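You operate a simulated robot arm through the tools that you are given. There is no shell and no other tool. Be economical: measure what you need, move in short steps, check, and stop when the job is done.

The job below is to be done with a simulated two-armed robot. You get a single attempt, and the scene is never put back.

TASK
Take the yellow roll with the smallest size on its label from the top of the grey cabinet and leave it on the middle bay of the core rack. Open the grey cabinet door, put the purple sling on the top of the grey cabinet away on the upper shelf of the grey cabinet, then shut the door. Turn the reel stand brake knob to off. Open the top drawer of the green bench, put the beige roll in the inside of the green bench's top drawer and shut the drawer again. Turn the upper paper brake knob to 0. Turn the front brake knob to 10. Turn the back brake knob to 8. The order is free.

The check looks at the end state, three seconds after you hand in, the way a careful person would. Anything else that was tipped, shoved, dropped, spilled or broken makes it a failure.

THE ROBOT
Two 7-joint arms with two-finger parallel grippers on one trunk, on a base that drives. Base frame: it is fixed to the floor where the robot stands at the start and does not move with it; the origin is under the middle of the robot, x ahead of it, y to its left, z up. Lengths are in m, angles in degrees, forces in N, time in s.
The left shoulder is at the start at [0.07, 0.13, 1.237], the right one opposite. With the tool pointing down near the work surface each hand reaches from about 0.1 to 0.32 m from the robot's upright axis, wherever it stands, measured 20 degrees to its own side. Places, roughly: back brake knob [-0.7, 8.2, 1.5]; beige roll [-2.5, 3.25, 0.5]; front brake knob [-1, 8.2, 1.5]; grey cabinet door [0.3, 0, 0.5]; inside of the green bench's top drawer [-6, 3.5, 0.7]; middle bay of the core rack [0.5, -0.8, 0.8]; purple sling [0.5, 0, 1]; reel stand brake knob [0.3, -2.4, 0.9]; top drawer of the green bench [-5.8, 3.5, 0.7]; upper paper brake knob [-2.7, 6.2, 0.6]; upper shelf of the grey cabinet [0.5, 0, 0.5]; yellow roll [0.5, 0, 1]. Payload 1.57 kg a hand.
Tool frame (each hand has its own): the origin (TCP) lies between the finger pads and is the grasp point; the fingertips stand 0.03 m ahead of it; z points along the fingers, y is the line along which they close. The gripper opens to 0.08 m. The fingers are 0.017 m wide and 0.012 m thick; the gripper's body (0.04 by 0.082 m) begins 0.08 m behind the TCP.
Orientation is that of the tool frame in the base frame, as a unit quaternion [w, x, y, z]. With the fingers straight down and closing along the base's y, the tool's x points along the base's -x, its y along +y and its z along -z.

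THE INTERFACE
- The arms move only by the tool jog_arm. It takes "left_plan", "right_plan" or both (then of equal length, played together; a hand with none holds still); each is a list of rows, each a list of 7 numbers: the shift along the tool's x, y, z in m, then the turn, a rotation vector about the tool's x, y, z in degrees, then the opening in per cent of the stroke, from 0 (shut) to 100 (fully open). In form: [[dx, dy, dz, wx, wy, wz, hand], ...]. A call has 1 to 20 rows; each row is the pose to reach, as a shift and turn from the pose commanded when the call began, along the tool's axes at that moment. Rows are played at 5 a second. More than 0.05 m and 8.6 degrees between two rows, or a gripper value outside its range, and nothing of the call is played. A pose out of reach is approached as far as the arm can. The call stops where the force on the tool passes 40 N (or 10 N more than at its start, if that is more) or the arm is blocked; 0.2 s more then pass. Each finger travels about 0.108 m/s and halts on what it meets, pressing with about 28 N; the grip force reading is that of the motor and also rises with nothing between the fingers. The clock runs only during rows and for 0.2 s after the last one: add rows that repeat a pose to give the fingers time. The reply holds the time, the measured pose of the TCP, the force on the tool along the base axes, the opening and the grip force, in the units named above and with some noise, with the torque about the TCP (base axes, N m) and any sound that the robot's microphone picked up.
- Cameras (640 x 400 px; columns grow to the right, rows downward): "scene" is now at [0.1114, -0.0082, 1.4263]; the picture's right is [-0.14, -0.99, -0.00], its down [-0.89, 0.13, -0.44] and it looks along [0.44, -0.06, -0.90] (base axes); focal length 214 px, centre (320, 200). "left" rides on the left gripper at [0.072, 0.007, -0.122] in its tool frame; the picture's right is [-0.09, 1.00, 0.00], its down [-0.84, -0.08, -0.54] and it looks along [-0.54, -0.05, 0.84] (tool axes); focal length 238 px, centre (320, 200). "right" rides on the right gripper at [0.072, -0.007, -0.122] in its tool frame; the picture's right is [0.09, 1.00, 0.00], its down [-0.84, 0.08, -0.54] and it looks along [-0.54, 0.05, 0.84] (tool axes); focal length 238 px, centre (320, 200). There is no depth. A picture from a camera that has moved, and an enlarged one, comes with that camera's place and axes in the base frame and with its lens.
- capture(camera): a new picture of that camera. No time passes.
- slide_trunk(by): slides the trunk up (or, below 0, down) by that many m; the arms and the scene camera ride with it, the base frame stays. It gives what a move gives, with no picture.
- steer(legs): drives the robot by 1 to 6 legs, each [ahead, left, turn to the left] in m, m and degrees, along the robot's own axes; the way and the turn of a leg run together, so that a leg with both is an arc; at most 1.5 m and 180 degrees a leg. The arms and the cameras ride along, it lands a little off, and it stops where it bumps. It gives what a move gives.
- pan_tilt(pan, tilt): turns the head with the scene camera to pan (to the left, within 86 degrees either way) and tilt (down, from -29 to 69), counted from straight ahead of the robot. It gives what a move gives.
- enlarge(camera, box): a new picture of the part [left, top, right, bottom] of that camera's present view, enlarged. No time passes.
- job_done(): hands the job in; it is judged then, once.

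Go step by step. Nothing tells you exact positions but the pictures and the camera data: compare them with the known pose of the tool, close in by small moves and look again before you grip or let go. The budget is 207 turns and 194 pictures, counting those below and the enlarged ones. Unless the task says otherwise, let go and move clear before handing in.

The tools are called after "Emit:" as a command line: name --argument value ..., lists and objects as JSON in quotes. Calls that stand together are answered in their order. jog_arm: Moves the arms, as the interface text tells. Its arguments: {"type":"object","properties":{"left_plan":{"type":"array","items":{"type":"array","items":{"type":"number"}}},"right_plan":{"type":"array","items":{"type":"array","items":{"type":"number"}}}},"required":[]} The other tools are called the same way: slide_trunk (by) slides the trunk up or down; steer (legs) drives the base; pan_tilt (pan, tilt) turns the head that bears the scene camera; capture (camera) takes a picture; enlarge (camera, box) takes an enlarged picture of a part of a camera's view; job_done () hands the job in.

At the start:

```text
clock: 0.0
left_ee_pos: [0.3237, 0.0532, 1.2624]
left_ee_rot: [0.0, 0.0, 1.0, 0.0]
left_contact_force: [-0.7, -0.1, -0.5]
left_torque: [-0.02, -0.01, 0.0]
left_gripper_width: 0.0801
left_finger_force: 0.1
right_ee_pos: [0.3376, -0.2238, 1.2297]
right_ee_rot: [0.0, 0.001, 1.0, 0.0]
right_contact_force: [-0.5, 0.3, 0.4]
right_torque: [0.0, 0.0, 0.0]
right_gripper_width: 0.08
right_finger_force: 0.1
trunk travel left (down, up): [-0.875, 0.065]
robot x, y, heading: [-0.0015, 0.0014, 0.2]
head pan, tilt: [-8.2, 63.8]
```

scene: 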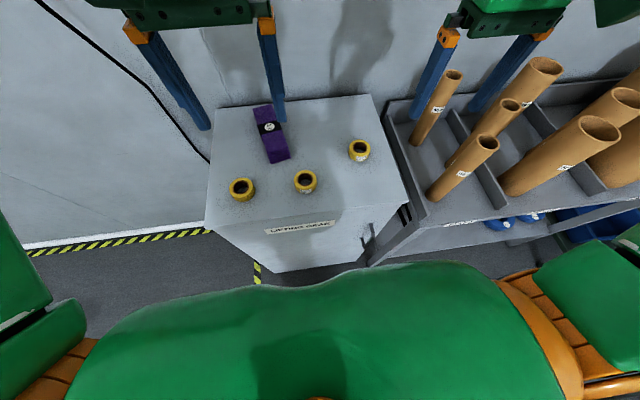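
right: 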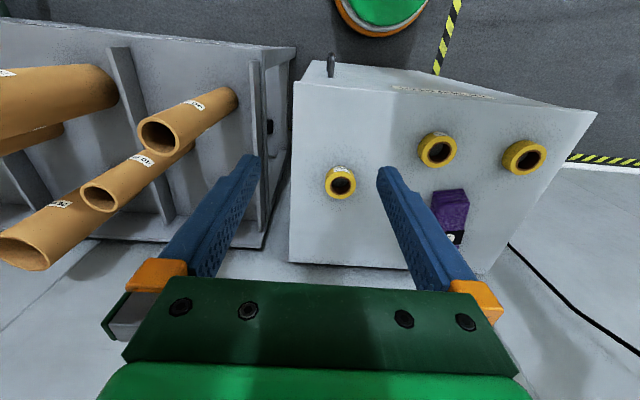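
left: 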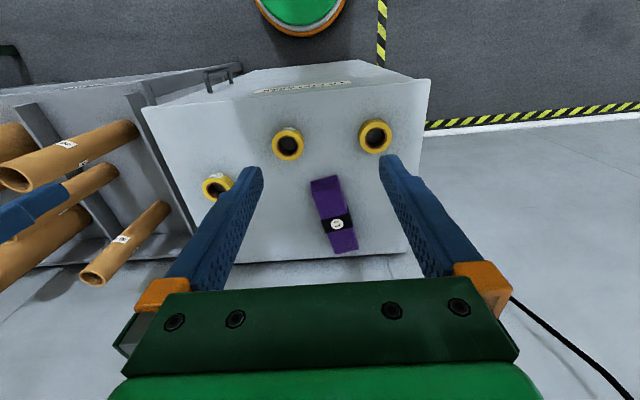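

I see the grey cabinet top with three yellow rolls and the purple sling, and the core rack to the right. I'll read the labels on the rolls first.

Emit:
enlarge --camera "scene" --box '[200, 80, 420, 220]'

Emit:
enlarge --camera "right" --box '[300, 60, 620, 260]'

Emit:
enlarge --camera "left" --box '[180, 60, 440, 222]'

```text
2.86 times, centred on (310, 150) of scene
camera zoom: at [0.1114, -0.0082, 1.4263], right [-0.14, -0.99, 0.0], down [-0.89, 0.13, -0.44], along [0.44, -0.06, -0.9], focal length 613 px, centre (349, 343)
```

zoom: 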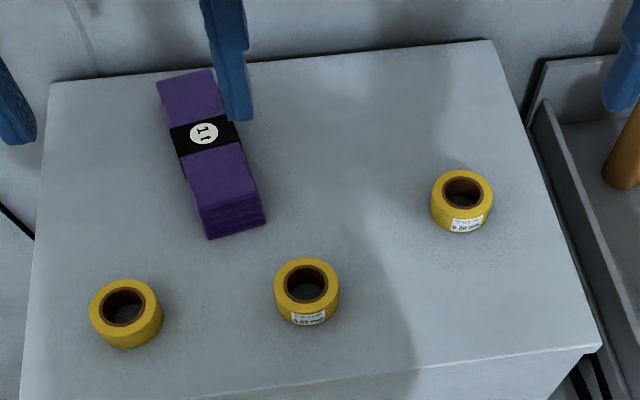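

```text
2.00 times, centred on (460, 160) of right
camera zoom: at [0.2657, -0.2315, 1.3521], right [-0.09, 1.0, 0.0], down [0.84, 0.08, 0.54], along [0.54, 0.05, -0.84], focal length 477 px, centre (40, 280)
```

zoom: 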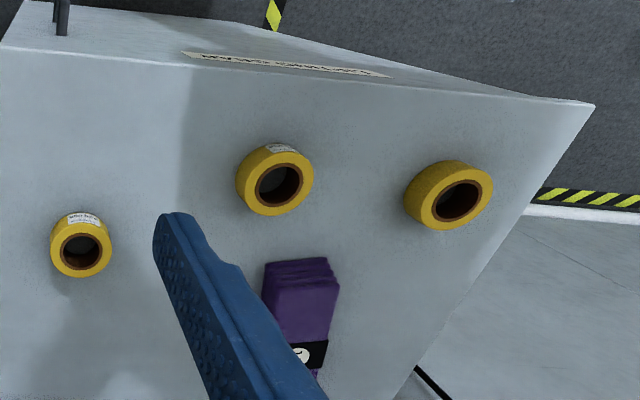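

```text
2.46 times, centred on (310, 141) of left
camera zoom: at [0.2519, 0.062, 1.3848], right [0.09, 1.0, 0.0], down [0.84, -0.08, 0.54], along [0.54, -0.05, -0.84], focal length 587 px, centre (345, 345)
```

zoom: 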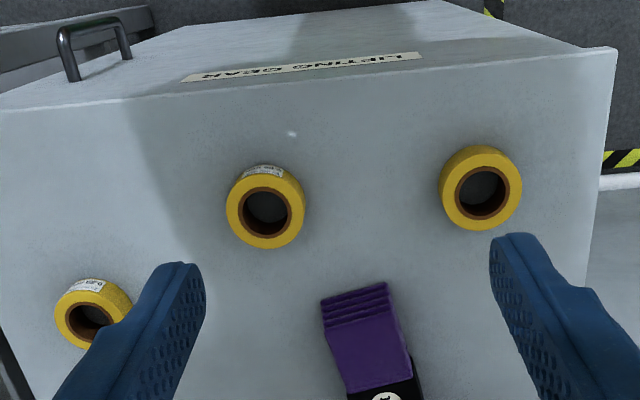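

The labels are too small to read at this scale. I'll enlarge each roll more.

Emit:
enlarge --camera "scene" --box '[345, 138, 377, 164]'

Emit:
enlarge --camera "scene" --box '[290, 168, 322, 196]'

Emit:
enlarge --camera "scene" --box '[226, 172, 258, 204]'

```text
15.38 times, centred on (361, 151) of scene
camera zoom: at [0.1114, -0.0082, 1.4263], right [-0.14, -0.99, 0.0], down [-0.89, 0.13, -0.44], along [0.44, -0.06, -0.9], focal length 3300 px, centre (-311, 954)
```

zoom: 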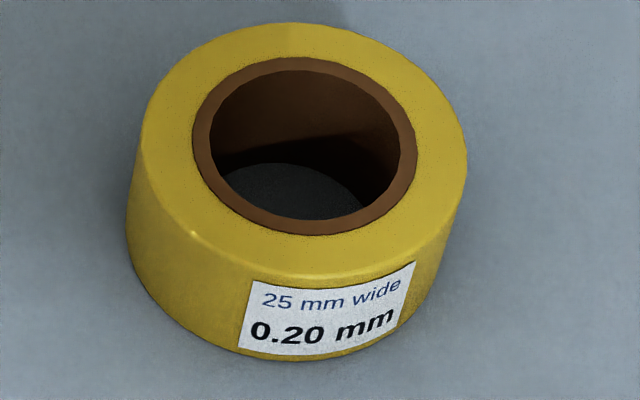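

```text
14.29 times, centred on (306, 182) of scene
camera zoom: at [0.1114, -0.0082, 1.4263], right [-0.14, -0.99, 0.0], down [-0.89, 0.13, -0.44], along [0.44, -0.06, -0.9], focal length 3064 px, centre (520, 457)
```

zoom: 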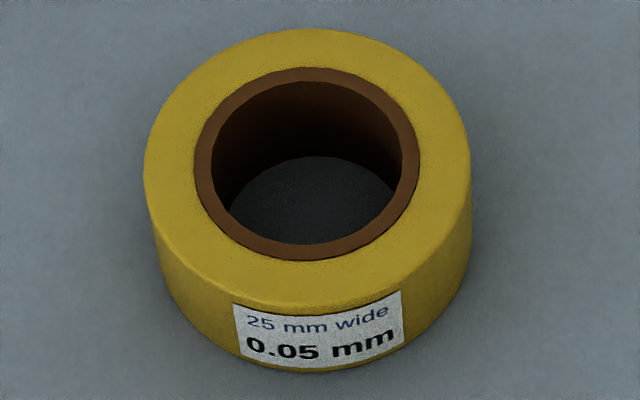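

```text
12.50 times, centred on (242, 188) of scene
camera zoom: at [0.1114, -0.0082, 1.4263], right [-0.14, -0.99, 0.0], down [-0.89, 0.13, -0.44], along [0.44, -0.06, -0.9], focal length 2681 px, centre (1295, 350)
```

zoom: 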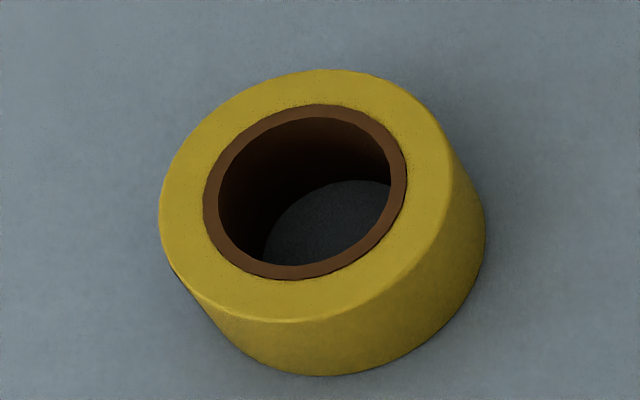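

The right roll reads 0.20 mm and the middle one 0.05 mm; the left roll's label faces away. I'll swing the left hand around so its camera looks at that roll from the far (left) side.

Emit:
jog_arm --left_plan '[[-0.003, 0.017, 0.006, 0, 0, 8.2, 100], [-0.006, 0.034, 0.012, 0, 0, 16.4, 100], [-0.01, 0.051, 0.018, 0, 0, 24.6, 100], [-0.013, 0.068, 0.024, 0, 0, 32.8, 100], [-0.016, 0.085, 0.03, 0, 0, 41, 100], [-0.02, 0.102, 0.036, 0, 0, 49.2, 100], [-0.023, 0.119, 0.042, 0, 0, 57.4, 100], [-0.026, 0.136, 0.048, 0, 0, 65.6, 100], [-0.03, 0.153, 0.054, 0, 0, 73.8, 100], [-0.033, 0.17, 0.06, 0, 0, 82, 100], [-0.036, 0.187, 0.07, 0, 0, 90, 100]]'

Emit:
capture --camera "left"

```text
clock: 2.4
left_ee_pos: [0.24, 0.1306, 1.1557]
left_ee_rot: [0.0, 0.708, 0.707, 0.0]
left_contact_force: [0.0, 0.6, 0.0]
left_torque: [-0.02, -0.03, 0.0]
left_gripper_width: 0.0801
left_finger_force: 0.0
left hand out of reach, approached as far as the arm can: row 7, 8, 9, 10, 11
right_ee_pos: [0.3378, -0.224, 1.2312]
right_ee_rot: [0.0, 0.001, 1.0, 0.001]
right_contact_force: [-0.1, -0.3, -0.7]
right_torque: [-0.02, 0.01, 0.0]
right_gripper_width: 0.0799
right_finger_force: 0.1
trunk travel left (down, up): [-0.875, 0.065]
robot x, y, heading: [0.0023, 0.0012, 0.0]
head pan, tilt: [-8.2, 63.8]
```

```text
184 pictures are left
camera left: at [0.2469, 0.205, 1.2799], right [1.0, -0.09, 0.0], down [-0.08, -0.84, 0.54], along [-0.05, -0.54, -0.84], focal length 238 px, centre (320, 200)
```

left: 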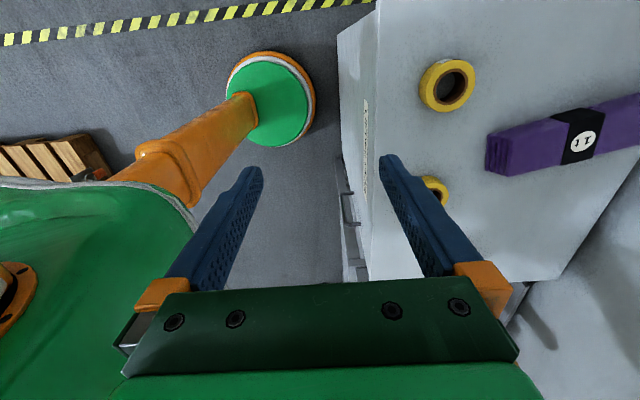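

Emit:
enlarge --camera "left" --box '[408, 45, 488, 125]'

```text
5.00 times, centred on (448, 85) of left
camera zoom: at [0.2469, 0.205, 1.2799], right [1.0, -0.09, 0.0], down [-0.08, -0.84, 0.54], along [-0.05, -0.54, -0.84], focal length 1192 px, centre (-320, 775)
```

zoom: 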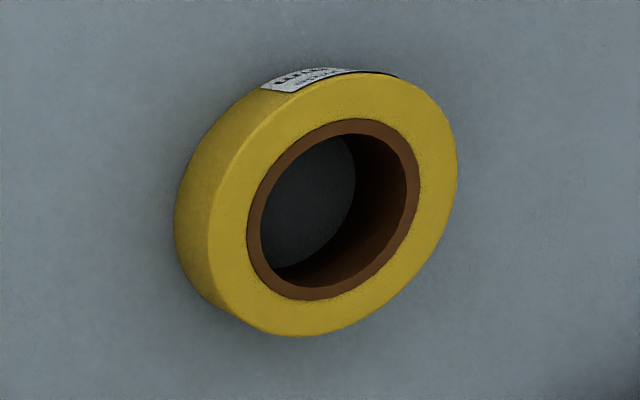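

The label is on the roll's +y side. I'll drive left a bit so the left camera sees it.

Emit:
steer --legs '[[0, 0.22, 0]]'

Emit:
capture --camera "left"

Emit:
capture --camera "scene"

```text
clock: 4.1
left_ee_pos: [0.2411, 0.3467, 1.1585]
left_ee_rot: [0.0, 0.707, 0.708, 0.001]
left_contact_force: [-0.2, -0.7, 0.8]
left_torque: [0.03, 0.06, -0.03]
left_gripper_width: 0.08
left_finger_force: 0.0
right_ee_pos: [0.3377, -0.0097, 1.229]
right_ee_rot: [-0.001, 0.001, 1.0, 0.002]
right_contact_force: [-1.3, 0.5, -0.7]
right_torque: [0.02, -0.02, 0.01]
right_gripper_width: 0.0801
right_finger_force: 0.2
trunk travel left (down, up): [-0.875, 0.065]
robot x, y, heading: [0.0016, 0.2157, -0.2]
head pan, tilt: [-8.2, 63.8]
```

```text
182 pictures are left
camera left: at [0.2473, 0.4194, 1.2807], right [1.0, -0.09, 0.0], down [-0.08, -0.84, 0.54], along [-0.05, -0.54, -0.84], focal length 238 px, centre (320, 200)
```

left: 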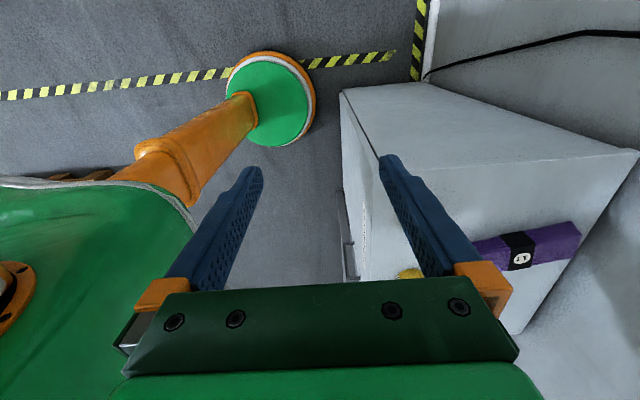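

```text
181 pictures are left
camera scene: at [0.1114, 0.2055, 1.4263], right [-0.14, -0.99, 0.0], down [-0.89, 0.13, -0.44], along [0.44, -0.06, -0.9], focal length 214 px, centre (320, 200)
```

scene: 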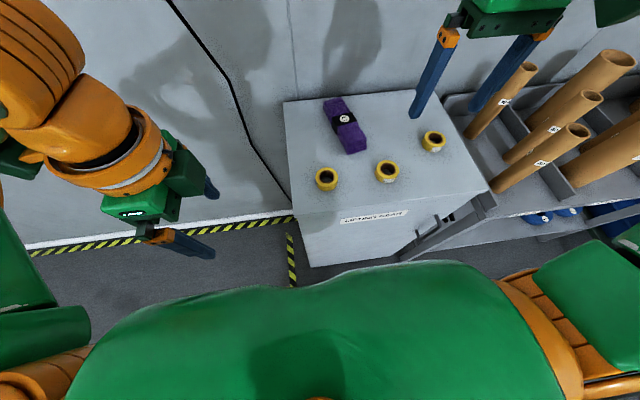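

Emit:
enlarge --camera "scene" --box '[310, 160, 345, 200]'

Emit:
steer --legs '[[0, -0.1, 0]]'

Emit:
enlarge --camera "left" --box '[360, 80, 520, 240]'

```text
10.00 times, centred on (328, 180) of scene
camera zoom: at [0.1114, 0.2055, 1.4263], right [-0.14, -0.99, 0.0], down [-0.89, 0.13, -0.44], along [0.44, -0.06, -0.9], focal length 2145 px, centre (245, 400)
```

zoom: 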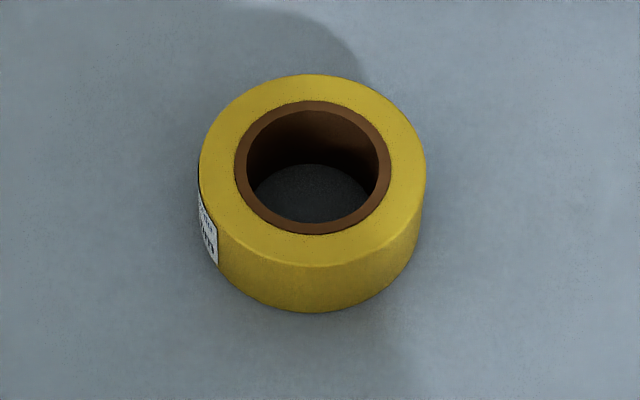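

```text
clock: 5.2
left_ee_pos: [0.241, 0.2562, 1.1572]
left_ee_rot: [0.001, 0.706, 0.708, -0.001]
left_contact_force: [0.7, 0.3, 0.5]
left_torque: [-0.04, 0.01, -0.03]
left_gripper_width: 0.0799
left_finger_force: 0.1
right_ee_pos: [0.3372, -0.0996, 1.2313]
right_ee_rot: [-0.001, 0.001, 1.0, -0.003]
right_contact_force: [-0.8, 0.4, -0.5]
right_torque: [-0.06, 0.0, 0.0]
right_gripper_width: 0.0802
right_finger_force: 0.1
trunk travel left (down, up): [-0.875, 0.065]
robot x, y, heading: [0.0037, 0.1196, 0.0]
head pan, tilt: [-8.2, 63.8]
```

```text
2.50 times, centred on (440, 160) of left
camera zoom: at [0.2474, 0.3307, 1.2788], right [1.0, -0.09, 0.0], down [-0.08, -0.83, 0.55], along [-0.05, -0.54, -0.84], focal length 596 px, centre (20, 300)
```

zoom: 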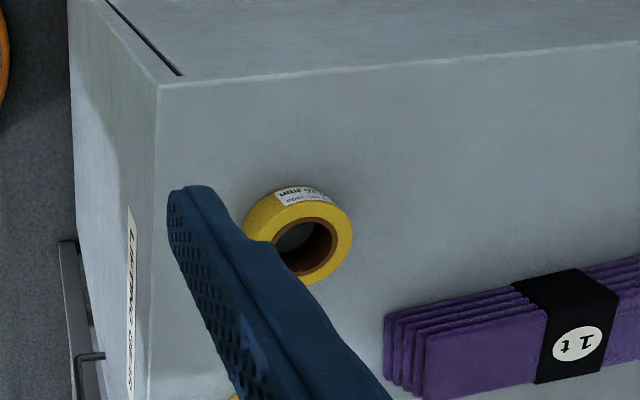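

Emit:
enlarge --camera "left" --box '[425, 122, 447, 136]'

```text
16.00 times, centred on (436, 129) of left
camera zoom: at [0.2474, 0.3307, 1.2788], right [1.0, -0.09, 0.0], down [-0.08, -0.83, 0.55], along [-0.05, -0.54, -0.84], focal length 3814 px, centre (-1536, 1336)
```

zoom: 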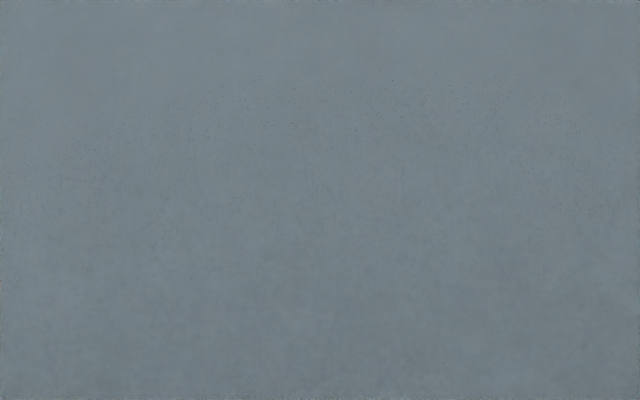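

Emit:
enlarge --camera "left" --box '[420, 150, 446, 166]'

```text
16.00 times, centred on (433, 158) of left
camera zoom: at [0.2474, 0.3307, 1.2788], right [1.0, -0.09, 0.0], down [-0.08, -0.83, 0.55], along [-0.05, -0.54, -0.84], focal length 3814 px, centre (-1488, 872)
```

zoom: 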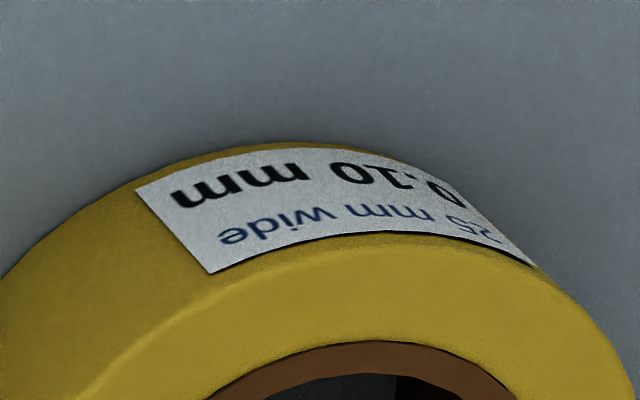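

Left roll is 0.10 mm, so the middle roll (0.05 mm) at about (0.394, -0.009) is the one. Now I look at the core rack to the right.

Emit:
pan_tilt --pan -55 --tilt 35

Emit:
capture --camera "scene"

```text
clock: 6.4
left_ee_pos: [0.2405, 0.252, 1.1565]
left_ee_rot: [0.0, 0.706, 0.708, 0.0]
left_contact_force: [0.4, 0.8, -0.3]
left_torque: [-0.04, 0.02, 0.0]
left_gripper_width: 0.0796
left_finger_force: 0.1
right_ee_pos: [0.3364, -0.1047, 1.2309]
right_ee_rot: [-0.002, 0.001, 1.0, 0.001]
right_contact_force: [0.0, -0.5, -0.5]
right_torque: [-0.02, 0.04, 0.02]
right_gripper_width: 0.0801
right_finger_force: 0.0
trunk travel left (down, up): [-0.875, 0.065]
robot x, y, heading: [0.0017, 0.1186, -0.1]
head pan, tilt: [-55.0, 35.0]
```

```text
176 pictures are left
camera scene: at [0.1004, 0.0484, 1.4649], right [-0.82, -0.57, 0.0], down [-0.33, 0.47, -0.82], along [0.47, -0.67, -0.57], focal length 214 px, centre (320, 200)
```

scene: 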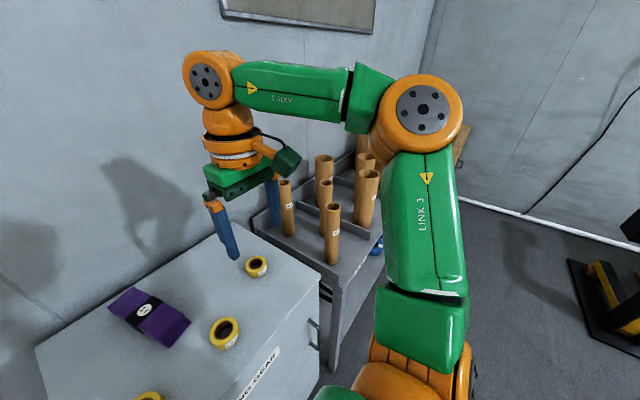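

The rack has standing tubes and dividers. First I try reaching above the middle roll with the right hand.

Emit:
jog_arm --right_plan '[[-0.02, 0.03, 0.02, 0, 0, 0, 100], [-0.04, 0.06, 0.06, 0, 0, 0, 100], [-0.058, 0.096, 0.09, 0, 0, 0, 100], [-0.058, 0.096, 0.13, 0, 0, 0, 100], [-0.058, 0.096, 0.15, 0, 0, 0, 100]]'

Emit:
capture --camera "right"

```text
refused: row 2 steps farther than a row can; nothing moved
```

```text
175 pictures are left
camera right: at [0.2656, -0.1116, 1.3523], right [-0.09, 1.0, 0.0], down [0.84, 0.08, 0.54], along [0.54, 0.05, -0.84], focal length 238 px, centre (320, 200)
```

right: 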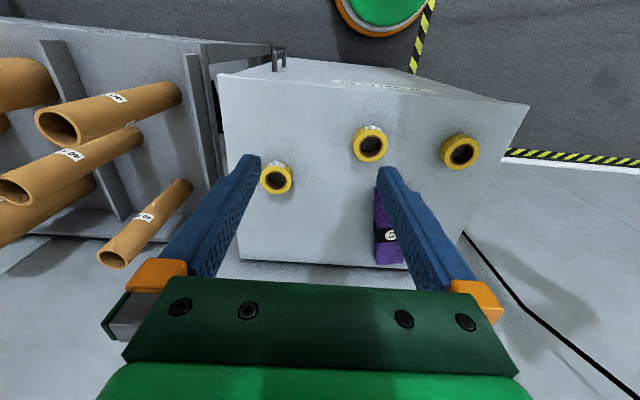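

Emit:
jog_arm --right_plan '[[-0.02, 0.03, 0.02, 0, 0, 0, 100], [-0.035, 0.055, 0.05, 0, 0, 0, 100], [-0.05, 0.08, 0.08, 0, 0, 0, 100], [-0.056, 0.093, 0.12, 0, 0, 0, 100], [-0.056, 0.093, 0.15, 0, 0, 0, 100], [-0.056, 0.093, 0.165, 0, 0, 0, 100]]'

Emit:
capture --camera "right"

```text
clock: 7.8
left_ee_pos: [0.241, 0.2503, 1.157]
left_ee_rot: [0.0, 0.706, 0.708, 0.0]
left_contact_force: [0.2, -0.3, -0.5]
left_torque: [-0.03, 0.0, 0.03]
left_gripper_width: 0.08
left_finger_force: 0.1
right_ee_pos: [0.3888, -0.0191, 1.0651]
right_ee_rot: [0.0, 0.002, 1.0, 0.002]
right_contact_force: [-0.7, -1.1, 0.0]
right_torque: [0.01, -0.01, 0.01]
right_gripper_width: 0.08
right_finger_force: 0.0
right hand out of reach, approached as far as the arm can: row 4, 5, 6
trunk travel left (down, up): [-0.875, 0.065]
robot x, y, heading: [-0.0014, 0.119, 0.0]
head pan, tilt: [-55.0, 35.0]
```

```text
174 pictures are left
camera right: at [0.3165, -0.0259, 1.1885], right [-0.09, 1.0, 0.0], down [0.84, 0.08, 0.54], along [0.54, 0.05, -0.84], focal length 238 px, centre (320, 200)
```

right: 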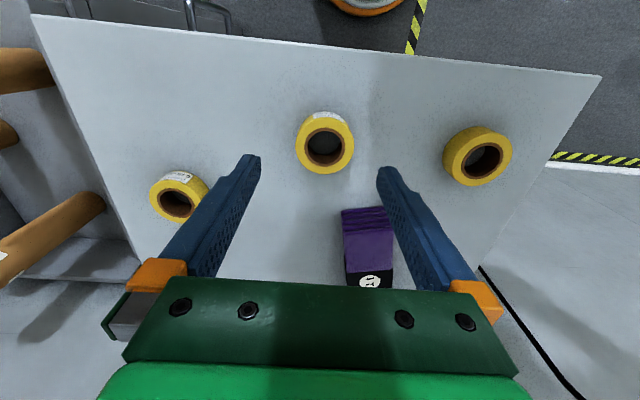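

The hand is nearly above the roll but at its reach limit. I'll drive 5 cm ahead to gain margin.

Emit:
steer --legs '[[0.06, 0, 0]]'

Emit:
jog_arm --right_plan '[[0.03, 0, 0.0, 0, 0, 0, 100], [0.05, 0.002, 0.01, 0, 0, 0, 100], [0.05, 0.002, 0.02, 0, 0, 0, 100]]'

Emit:
capture --camera "right"

```text
clock: 8.7
left_ee_pos: [0.2936, 0.2505, 1.1581]
left_ee_rot: [0.003, 0.707, 0.707, 0.003]
left_contact_force: [-0.1, 1.2, -0.2]
left_torque: [-0.01, -0.09, -0.02]
left_gripper_width: 0.0802
left_finger_force: 0.1
right_ee_pos: [0.4411, -0.0175, 1.0701]
right_ee_rot: [0.004, 0.001, 1.0, 0.001]
right_contact_force: [-1.0, 0.4, 0.2]
right_torque: [0.01, -0.04, -0.01]
right_gripper_width: 0.0802
right_finger_force: 0.0
trunk travel left (down, up): [-0.875, 0.065]
robot x, y, heading: [0.057, 0.1211, 0.0]
head pan, tilt: [-55.0, 35.0]
```

```text
clock: 9.5
left_ee_pos: [0.3021, 0.2508, 1.1564]
left_ee_rot: [0.0, 0.706, 0.708, 0.0]
left_contact_force: [0.0, 0.0, 0.2]
left_torque: [-0.02, 0.02, 0.01]
left_gripper_width: 0.0804
left_finger_force: 0.1
right_ee_pos: [0.3988, -0.0159, 1.0467]
right_ee_rot: [0.0, 0.001, 1.0, 0.0]
right_contact_force: [0.4, -0.3, -0.4]
right_torque: [-0.01, -0.02, 0.03]
right_gripper_width: 0.08
right_finger_force: 0.1
trunk travel left (down, up): [-0.875, 0.065]
robot x, y, heading: [0.0589, 0.1214, 0.1]
head pan, tilt: [-55.0, 35.0]
```

```text
173 pictures are left
camera right: at [0.327, -0.0236, 1.1685], right [-0.09, 1.0, 0.0], down [0.84, 0.07, 0.54], along [0.54, 0.05, -0.84], focal length 238 px, centre (320, 200)
```

right: 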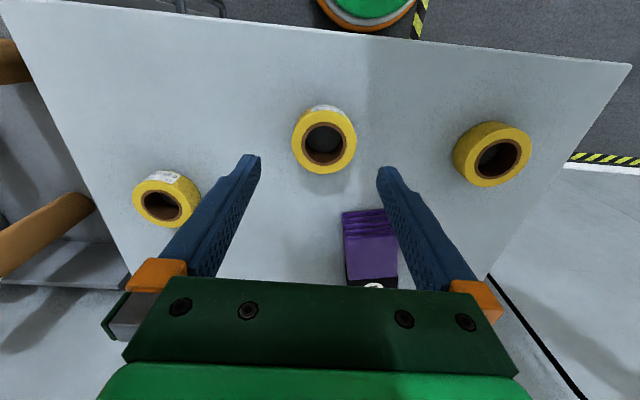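

Emit:
jog_arm --right_plan '[[0.003, 0.002, 0.02, 0, 0, 0, 100], [0.003, 0.002, 0.04, 0, 0, 0, 100], [0.003, 0.002, 0.055, 0, 0, 0, 100], [0.003, 0.002, 0.062, 0, 0, 0, 100]]'

Emit:
capture --camera "right"

```text
clock: 10.5
left_ee_pos: [0.3005, 0.2501, 1.1568]
left_ee_rot: [0.0, 0.707, 0.707, 0.0]
left_contact_force: [0.3, -0.4, 0.5]
left_torque: [-0.01, 0.0, 0.0]
left_gripper_width: 0.0798
left_finger_force: 0.0
right_ee_pos: [0.3946, -0.0158, 0.9849]
right_ee_rot: [0.001, 0.001, 1.0, 0.002]
right_contact_force: [-0.3, 0.4, -0.2]
right_torque: [0.01, -0.02, -0.01]
right_gripper_width: 0.0803
right_finger_force: 0.1
trunk travel left (down, up): [-0.875, 0.065]
robot x, y, heading: [0.0572, 0.1175, -0.4]
head pan, tilt: [-55.0, 35.0]
```

```text
172 pictures are left
camera right: at [0.3222, -0.0228, 1.1072], right [-0.09, 1.0, 0.0], down [0.84, 0.07, 0.54], along [0.54, 0.05, -0.84], focal length 238 px, centre (320, 200)
```

right: 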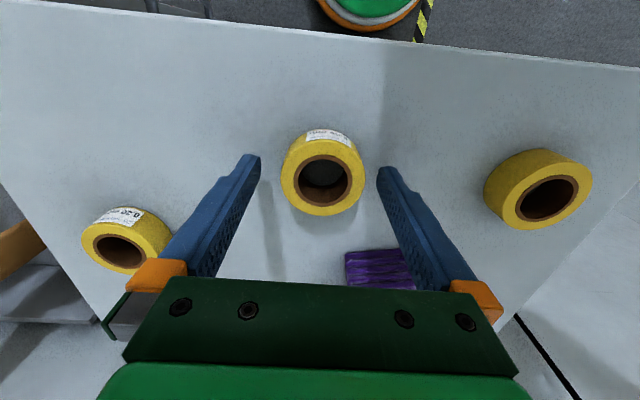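

Emit:
jog_arm --right_plan '[[0, 0.001, 0.003, 0, 0, 0, 80], [0, 0.001, 0.003, 0, 0, 0, 55], [0, 0.001, 0.003, 0, 0, 0, 40], [0, 0.001, 0.003, 0, 0, 0, 40], [0, 0.001, 0.003, 0, 0, 0, 40]]'

Emit:
capture --camera "right"

```text
clock: 11.7
left_ee_pos: [0.3008, 0.2508, 1.1575]
left_ee_rot: [0.001, 0.706, 0.708, 0.0]
left_contact_force: [-0.6, -0.7, -0.7]
left_torque: [0.01, -0.02, -0.01]
left_gripper_width: 0.08
left_finger_force: 0.0
right_ee_pos: [0.3938, -0.0161, 0.9832]
right_ee_rot: [0.002, 0.001, 1.0, 0.002]
right_contact_force: [1.9, -0.8, 3.6]
right_torque: [-0.12, -0.11, 0.04]
right_gripper_width: 0.0568
right_finger_force: 28.2
right hand out of reach, approached as far as the arm can: row 1, 2, 3, 4, 5
trunk travel left (down, up): [-0.875, 0.065]
robot x, y, heading: [0.0567, 0.1185, 0.1]
head pan, tilt: [-55.0, 35.0]
```

```text
171 pictures are left
camera right: at [0.3216, -0.0233, 1.1057], right [-0.09, 1.0, 0.0], down [0.84, 0.07, 0.54], along [0.54, 0.05, -0.84], focal length 238 px, centre (320, 200)
```

right: 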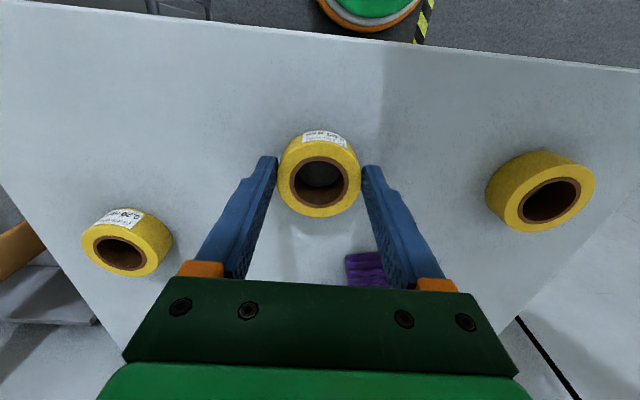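

Gripped at 57 mm. Lift.

Emit:
jog_arm --right_plan '[[0, 0, -0.02, 0, 0, 0, 40], [0, 0, -0.05, 0, 0, 0, 40], [0.0, 0, -0.1, 0, 0, 0, 40], [0.03, 0, -0.14, 0, 0, 0, 40], [0.06, 0, -0.18, 0, 0, 0, 40]]'

Emit:
capture --camera "right"

```text
clock: 12.9
left_ee_pos: [0.298, 0.2509, 1.1572]
left_ee_rot: [0.002, 0.706, 0.708, 0.001]
left_contact_force: [0.5, -0.4, -0.4]
left_torque: [0.03, -0.06, -0.01]
left_gripper_width: 0.0803
left_finger_force: 0.1
right_ee_pos: [0.3289, -0.0158, 1.1654]
right_ee_rot: [0.001, 0.0, 1.0, 0.001]
right_contact_force: [-0.1, 0.3, -0.8]
right_torque: [-0.01, 0.01, -0.05]
right_gripper_width: 0.0568
right_finger_force: 27.6
trunk travel left (down, up): [-0.875, 0.065]
robot x, y, heading: [0.0609, 0.1192, 0.1]
head pan, tilt: [-55.0, 35.0]
```

```text
170 pictures are left
camera right: at [0.2578, -0.0233, 1.2874], right [-0.09, 1.0, 0.0], down [0.84, 0.08, 0.54], along [0.54, 0.05, -0.84], focal length 238 px, centre (320, 200)
```

right: 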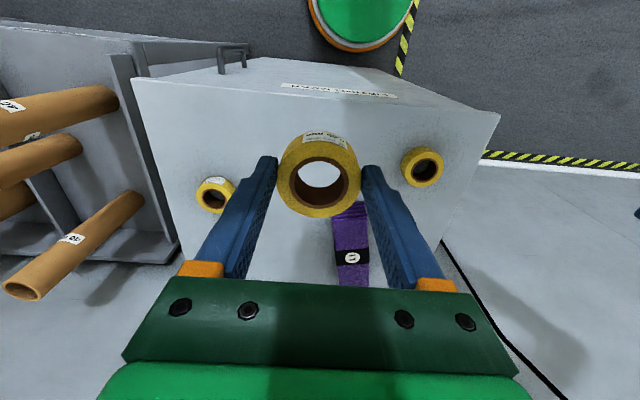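

Roll is held. Back off and drive right to look at the rack squarely.

Emit:
steer --legs '[[-0.3, 0, 0], [0, -0.75, 0]]'

Emit:
jog_arm --left_plan '[[0, 0, -0.01, 0, 0, -8.2, 100], [0, 0, -0.02, 0, 0, -16.4, 100], [0, 0, -0.03, 0, 0, -24.6, 100], [0, 0, -0.04, 0, 0, -32.8, 100], [0, 0, -0.05, 0, 0, -41, 100], [0, 0, -0.06, 0, 0, -49.2, 100], [0, 0, -0.07, 0, 0, -57.4, 100], [0, 0, -0.08, 0, 0, -65.6, 100], [0, 0, -0.09, 0, 0, -73.8, 100], [0, 0, -0.1, 0, 0, -82, 100], [0, 0, -0.1, 0, 0, -90, 100]]'

Emit:
pan_tilt --pan -5 --tilt 40

Emit:
capture --camera "scene"

```text
clock: 18.6
left_ee_pos: [-0.0017, -0.4947, 1.1565]
left_ee_rot: [0.001, 0.707, 0.707, -0.001]
left_contact_force: [0.4, -0.1, 0.1]
left_torque: [0.0, 0.0, -0.01]
left_gripper_width: 0.0801
left_finger_force: 0.1
right_ee_pos: [0.0288, -0.7613, 1.1652]
right_ee_rot: [0.001, 0.002, 1.0, 0.0]
right_contact_force: [0.7, -1.0, -0.7]
right_torque: [-0.01, 0.02, -0.03]
right_gripper_width: 0.0564
right_finger_force: 28.1
trunk travel left (down, up): [-0.875, 0.065]
robot x, y, heading: [-0.2417, -0.6263, -0.4]
head pan, tilt: [-55.0, 35.0]
```

```text
clock: 21.0
left_ee_pos: [-0.0002, -0.4959, 1.2574]
left_ee_rot: [-0.001, 0.0, 1.0, 0.0]
left_contact_force: [0.1, 0.2, 0.6]
left_torque: [-0.01, 0.05, 0.0]
left_gripper_width: 0.0798
left_finger_force: 0.1
right_ee_pos: [0.03, -0.7624, 1.1654]
right_ee_rot: [0.0, 0.003, 1.0, 0.001]
right_contact_force: [0.4, -0.7, -0.5]
right_torque: [0.01, -0.02, -0.01]
right_gripper_width: 0.0564
right_finger_force: 28.2
trunk travel left (down, up): [-0.875, 0.065]
robot x, y, heading: [-0.2438, -0.6228, 0.0]
head pan, tilt: [-55.0, 35.0]
```

```text
clock: 22.2
left_ee_pos: [-0.001, -0.4952, 1.2576]
left_ee_rot: [0.0, 0.001, 1.0, 0.0]
left_contact_force: [0.2, 0.7, -0.7]
left_torque: [0.01, -0.03, 0.01]
left_gripper_width: 0.0798
left_finger_force: 0.1
right_ee_pos: [0.0304, -0.7624, 1.1655]
right_ee_rot: [0.0, 0.003, 1.0, 0.001]
right_contact_force: [-0.7, -0.2, -0.7]
right_torque: [-0.01, -0.01, -0.01]
right_gripper_width: 0.0568
right_finger_force: 28.1
trunk travel left (down, up): [-0.875, 0.065]
robot x, y, heading: [-0.241, -0.6281, -0.0]
head pan, tilt: [-5.0, 40.0]
```

```text
169 pictures are left
camera scene: at [-0.1077, -0.634, 1.4574], right [-0.09, -1.0, 0.0], down [-0.64, 0.06, -0.77], along [0.76, -0.07, -0.64], focal length 214 px, centre (320, 200)
```

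scene: 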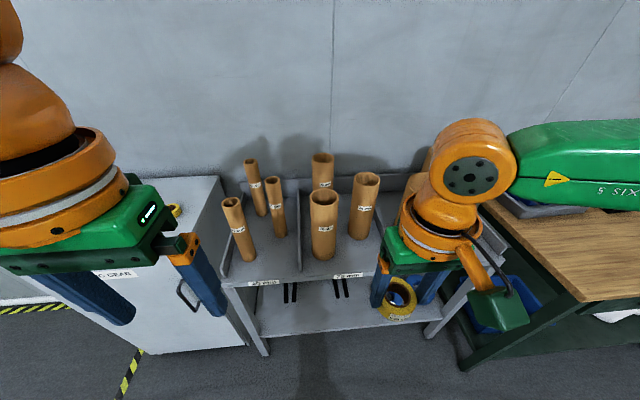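

Emit:
enlarge --camera "scene" --box '[210, 140, 530, 340]'

Emit:
capture --camera "right"

```text
2.00 times, centred on (370, 240) of scene
camera zoom: at [-0.1077, -0.634, 1.4574], right [-0.09, -1.0, 0.0], down [-0.64, 0.06, -0.77], along [0.76, -0.07, -0.64], focal length 429 px, centre (220, 120)
```

zoom: 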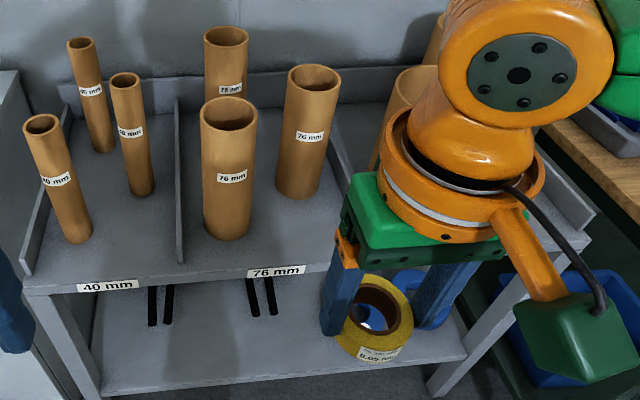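

```text
167 pictures are left
camera right: at [-0.042, -0.7698, 1.2866], right [-0.09, 1.0, 0.0], down [0.84, 0.07, 0.54], along [0.54, 0.05, -0.84], focal length 238 px, centre (320, 200)
```

right: 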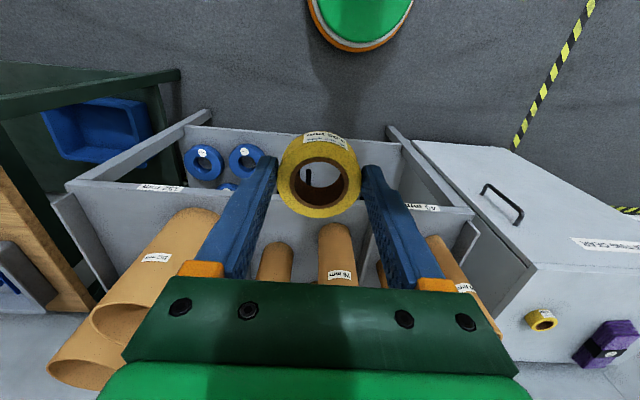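

Middle bay (76 mm label) has free floor at its front-right, near (0.325, -0.79), tray z≈0.81. I drive in with the hand high, then look.

Emit:
steer --legs '[[0.25, -0.04, 0]]'

Emit:
jog_arm --right_plan '[[-0.02, 0, 0, 0, 0, 0, 40], [-0.045, 0.0, 0.0, 0, 0, 0, 40]]'

Emit:
capture --camera "right"

Emit:
capture --camera "scene"

```text
clock: 24.1
left_ee_pos: [0.244, -0.5346, 1.2582]
left_ee_rot: [0.002, 0.0, 1.0, 0.0]
left_contact_force: [-0.1, 0.1, -0.7]
left_torque: [0.0, -0.01, 0.03]
left_gripper_width: 0.08
left_finger_force: 0.1
right_ee_pos: [0.2756, -0.8012, 1.1656]
right_ee_rot: [0.002, 0.001, 1.0, 0.001]
right_contact_force: [-0.3, 0.1, -1.0]
right_torque: [0.0, -0.03, 0.03]
right_gripper_width: 0.0566
right_finger_force: 27.8
trunk travel left (down, up): [-0.875, 0.065]
robot x, y, heading: [0.0085, -0.6633, -0.3]
head pan, tilt: [-5.0, 40.0]
```

```text
clock: 24.6
left_ee_pos: [0.2471, -0.5347, 1.2565]
left_ee_rot: [0.0, 0.0, 1.0, 0.0]
left_contact_force: [0.3, 0.5, -0.6]
left_torque: [-0.05, 0.01, -0.01]
left_gripper_width: 0.0799
left_finger_force: 0.1
right_ee_pos: [0.3236, -0.8024, 1.165]
right_ee_rot: [0.001, 0.001, 1.0, 0.001]
right_contact_force: [0.7, 0.1, 0.0]
right_torque: [-0.01, 0.02, -0.01]
right_gripper_width: 0.0567
right_finger_force: 28.1
trunk travel left (down, up): [-0.875, 0.065]
robot x, y, heading: [0.0098, -0.6656, -0.1]
head pan, tilt: [-5.0, 40.0]
```

```text
166 pictures are left
camera right: at [0.2517, -0.8094, 1.2867], right [-0.09, 1.0, 0.0], down [0.84, 0.07, 0.54], along [0.54, 0.05, -0.84], focal length 238 px, centre (320, 200)
```

right: 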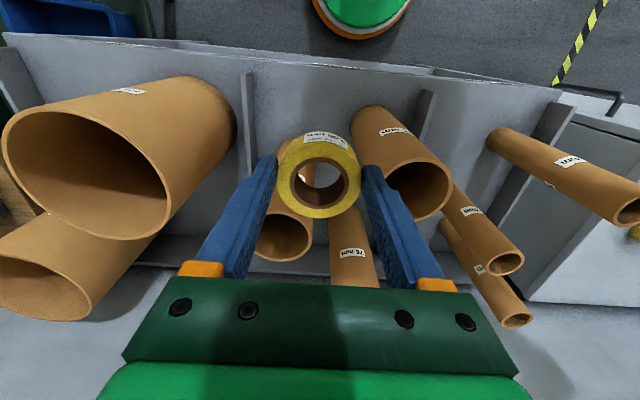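

```text
165 pictures are left
camera scene: at [0.1409, -0.6734, 1.4573], right [-0.09, -1.0, 0.0], down [-0.64, 0.06, -0.77], along [0.76, -0.07, -0.64], focal length 214 px, centre (320, 200)
```

scene: 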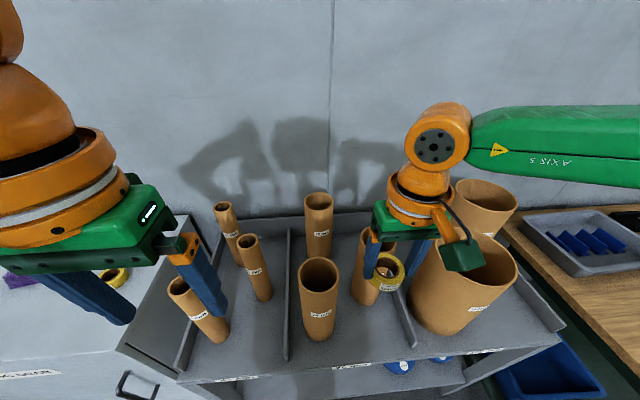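

Free spot at about (0.328, -0.815). Descend with the arm.

Emit:
jog_arm --right_plan '[[-0.004, -0.013, 0.03, 0, 0, 0, 40], [-0.004, -0.013, 0.07, 0, 0, 0, 40], [-0.004, -0.013, 0.11, 0, 0, 0, 40], [-0.004, -0.013, 0.15, 0, 0, 0, 40], [-0.004, -0.013, 0.19, 0, 0, 0, 40], [-0.004, -0.013, 0.23, 0, 0, 0, 40], [-0.004, -0.013, 0.27, 0, 0, 0, 40]]'

Emit:
capture --camera "right"

Emit:
capture --camera "scene"

```text
clock: 26.2
left_ee_pos: [0.2462, -0.5357, 1.2583]
left_ee_rot: [0.001, 0.0, 1.0, -0.001]
left_contact_force: [-0.9, -1.1, 0.0]
left_torque: [-0.01, 0.03, 0.02]
left_gripper_width: 0.0797
left_finger_force: 0.1
right_ee_pos: [0.3136, -0.8415, 0.9306]
right_ee_rot: [0.001, 0.001, 1.0, 0.003]
right_contact_force: [-0.5, -1.0, -0.8]
right_torque: [0.0, -0.02, 0.04]
right_gripper_width: 0.0564
right_finger_force: 27.9
right hand out of reach, approached as far as the arm can: row 6, 7
trunk travel left (down, up): [-0.875, 0.065]
robot x, y, heading: [0.0016, -0.6665, -0.1]
head pan, tilt: [-5.0, 40.0]
```

```text
164 pictures are left
camera right: at [0.2419, -0.8484, 1.0528], right [-0.09, 1.0, 0.0], down [0.84, 0.07, 0.54], along [0.54, 0.05, -0.84], focal length 238 px, centre (320, 200)
```

right: 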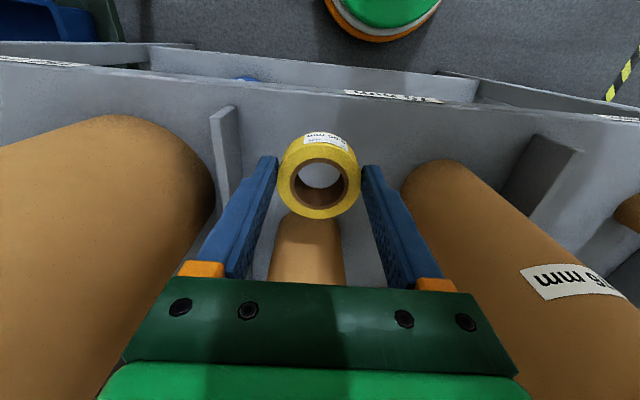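

```text
163 pictures are left
camera scene: at [0.1399, -0.6747, 1.4574], right [-0.09, -1.0, 0.0], down [-0.64, 0.06, -0.77], along [0.76, -0.07, -0.64], focal length 214 px, centre (320, 200)
```

scene: 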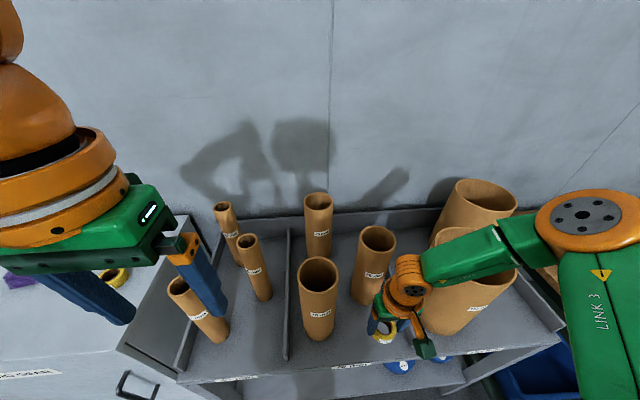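

Emit:
jog_arm --right_plan '[[0, 0, -0.03, 0, 0, 0, 40], [0.005, 0, -0.05, 0, 0, 0, 40]]'

Emit:
slide_trunk --by -0.08

Emit:
capture --camera "right"

Emit:
capture --camera "scene"

```text
clock: 26.9
left_ee_pos: [0.2454, -0.5348, 1.2578]
left_ee_rot: [0.002, 0.0, 1.0, 0.0]
left_contact_force: [-1.3, -0.1, -0.2]
left_torque: [-0.01, -0.03, 0.01]
left_gripper_width: 0.0797
left_finger_force: 0.2
right_ee_pos: [0.3092, -0.8396, 0.9802]
right_ee_rot: [0.0, 0.001, 1.0, 0.0]
right_contact_force: [0.2, 0.4, -0.5]
right_torque: [-0.03, -0.02, -0.03]
right_gripper_width: 0.0563
right_finger_force: 27.5
trunk travel left (down, up): [-0.875, 0.065]
robot x, y, heading: [0.0079, -0.6676, 0.1]
head pan, tilt: [-5.0, 40.0]
```

```text
clock: 28.0
left_ee_pos: [0.2474, -0.5354, 1.1765]
left_ee_rot: [0.0, 0.0, 1.0, -0.001]
left_contact_force: [-0.2, -0.2, -1.2]
left_torque: [0.0, 0.0, 0.0]
left_gripper_width: 0.08
left_finger_force: 0.1
right_ee_pos: [0.3097, -0.8404, 0.9007]
right_ee_rot: [0.0, 0.001, 1.0, 0.001]
right_contact_force: [0.4, 0.1, -0.7]
right_torque: [0.0, -0.02, 0.0]
right_gripper_width: 0.0563
right_finger_force: 28.5
trunk travel left (down, up): [-0.795, 0.145]
robot x, y, heading: [0.0078, -0.6713, -0.4]
head pan, tilt: [-5.0, 40.0]
```

```text
162 pictures are left
camera right: at [0.2381, -0.8474, 1.0222], right [-0.09, 1.0, 0.0], down [0.84, 0.07, 0.54], along [0.54, 0.05, -0.84], focal length 238 px, centre (320, 200)
```

right: 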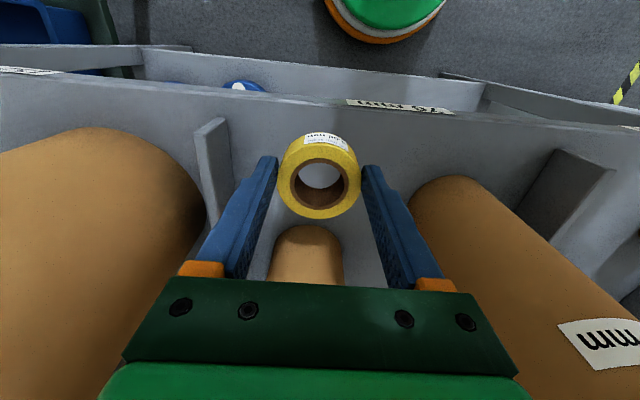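

```text
161 pictures are left
camera scene: at [0.1403, -0.6739, 1.3773], right [-0.09, -1.0, 0.0], down [-0.64, 0.06, -0.77], along [0.76, -0.07, -0.64], focal length 214 px, centre (320, 200)
```

scene: 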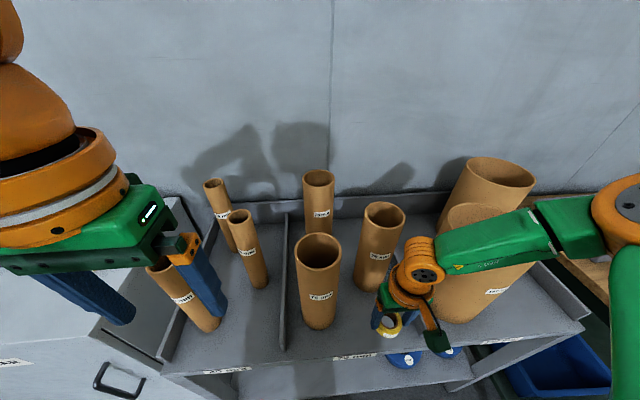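

Emit:
jog_arm --right_plan '[[-0.006, 0.01, 0.0, 0, 0, 0, 40], [-0.012, 0.02, 0.01, 0, 0, 0, 40], [-0.012, 0.02, 0.03, 0, 0, 0, 40], [-0.012, 0.02, 0.045, 0, 0, 0, 40]]'

Emit:
capture --camera "right"

Emit:
enlarge --camera "scene" --box '[340, 240, 500, 380]'

```text
clock: 29.0
left_ee_pos: [0.2477, -0.5351, 1.1773]
left_ee_rot: [0.0, 0.0, 1.0, -0.001]
left_contact_force: [0.2, -0.5, 0.5]
left_torque: [-0.02, 0.01, 0.02]
left_gripper_width: 0.08
left_finger_force: 0.0
right_ee_pos: [0.3184, -0.8274, 0.8638]
right_ee_rot: [0.001, 0.002, 1.0, 0.002]
right_contact_force: [0.2, -0.3, -0.7]
right_torque: [0.01, 0.03, 0.01]
right_gripper_width: 0.0562
right_finger_force: 28.4
right hand out of reach, approached as far as the arm can: row 4
trunk travel left (down, up): [-0.795, 0.145]
robot x, y, heading: [0.0067, -0.6667, -0.1]
head pan, tilt: [-5.0, 40.0]
```

```text
160 pictures are left
camera right: at [0.2463, -0.835, 0.9855], right [-0.09, 1.0, 0.0], down [0.84, 0.07, 0.54], along [0.54, 0.05, -0.84], focal length 238 px, centre (320, 200)
```

right: 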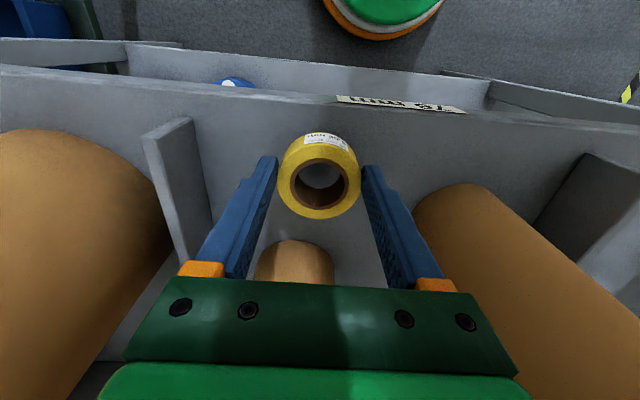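

```text
2.86 times, centred on (420, 310) of scene
camera zoom: at [0.1403, -0.6741, 1.3774], right [-0.09, -1.0, 0.0], down [-0.64, 0.06, -0.77], along [0.76, -0.07, -0.64], focal length 613 px, centre (34, -114)
```

zoom: 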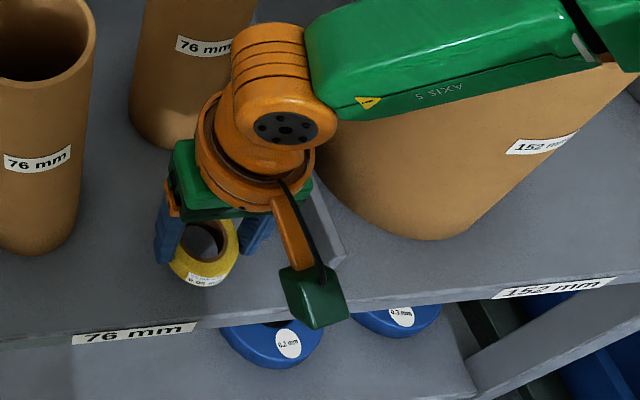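

Emit:
slide_trunk --by -0.015

Emit:
capture --camera "right"

```text
clock: 29.6
left_ee_pos: [0.2466, -0.5354, 1.1625]
left_ee_rot: [0.0, 0.0, 1.0, 0.0]
left_contact_force: [-0.8, -0.7, -0.1]
left_torque: [0.01, 0.0, 0.02]
left_gripper_width: 0.0801
left_finger_force: 0.0
right_ee_pos: [0.3176, -0.8287, 0.8486]
right_ee_rot: [0.0, 0.001, 1.0, 0.001]
right_contact_force: [0.1, 0.6, -1.5]
right_torque: [0.03, -0.01, 0.02]
right_gripper_width: 0.0561
right_finger_force: 28.5
trunk travel left (down, up): [-0.78, 0.16]
robot x, y, heading: [0.0069, -0.6667, -0.2]
head pan, tilt: [-5.0, 40.0]
```

```text
158 pictures are left
camera right: at [0.2465, -0.835, 0.9705], right [-0.09, 1.0, 0.0], down [0.84, 0.07, 0.54], along [0.54, 0.05, -0.84], focal length 238 px, centre (320, 200)
```

right: 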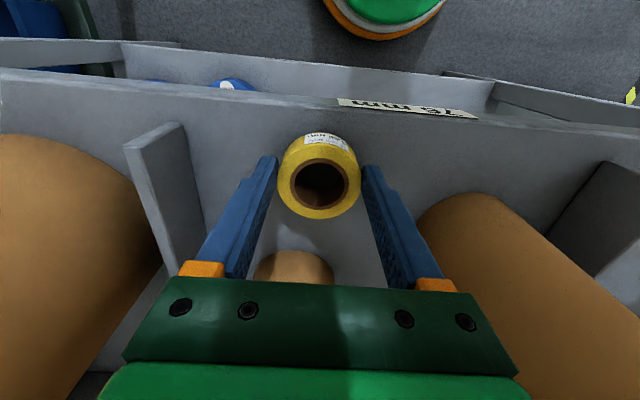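

Emit:
slide_trunk --by -0.006

Emit:
slide_trunk --by -0.004

Emit:
capture --camera "right"

```text
clock: 30.2
left_ee_pos: [0.2446, -0.5345, 1.1566]
left_ee_rot: [0.001, 0.0, 1.0, -0.001]
left_contact_force: [0.6, 0.2, -0.7]
left_torque: [-0.03, 0.0, 0.0]
left_gripper_width: 0.08
left_finger_force: 0.0
right_ee_pos: [0.3172, -0.828, 0.8442]
right_ee_rot: [0.002, 0.001, 1.0, 0.001]
right_contact_force: [0.7, -2.3, 15.1]
right_torque: [-0.25, 0.13, 0.05]
right_gripper_width: 0.056
right_finger_force: 28.0
trunk travel left (down, up): [-0.774, 0.166]
robot x, y, heading: [0.0059, -0.6705, 0.0]
head pan, tilt: [-5.0, 40.0]
```

```text
clock: 30.7
left_ee_pos: [0.2443, -0.5349, 1.1522]
left_ee_rot: [0.002, 0.0, 1.0, -0.001]
left_contact_force: [-0.4, -0.3, -0.1]
left_torque: [0.02, -0.04, 0.03]
left_gripper_width: 0.0799
left_finger_force: 0.1
right_ee_pos: [0.3164, -0.8269, 0.8402]
right_ee_rot: [0.002, 0.0, 1.0, 0.002]
right_contact_force: [1.4, -3.2, 22.8]
right_torque: [-0.36, -0.34, 0.11]
right_gripper_width: 0.0561
right_finger_force: 27.7
trunk travel left (down, up): [-0.77, 0.17]
robot x, y, heading: [0.0072, -0.6713, 0.1]
head pan, tilt: [-5.0, 40.0]
```

```text
157 pictures are left
camera right: at [0.2439, -0.8344, 0.9617], right [-0.09, 1.0, 0.0], down [0.83, 0.07, 0.55], along [0.54, 0.05, -0.84], focal length 238 px, centre (320, 200)
```

right: 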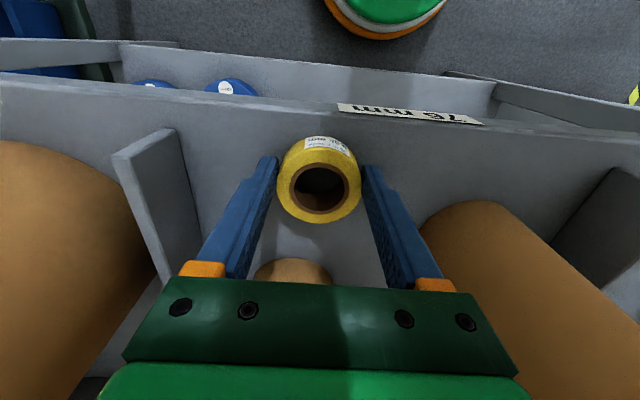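

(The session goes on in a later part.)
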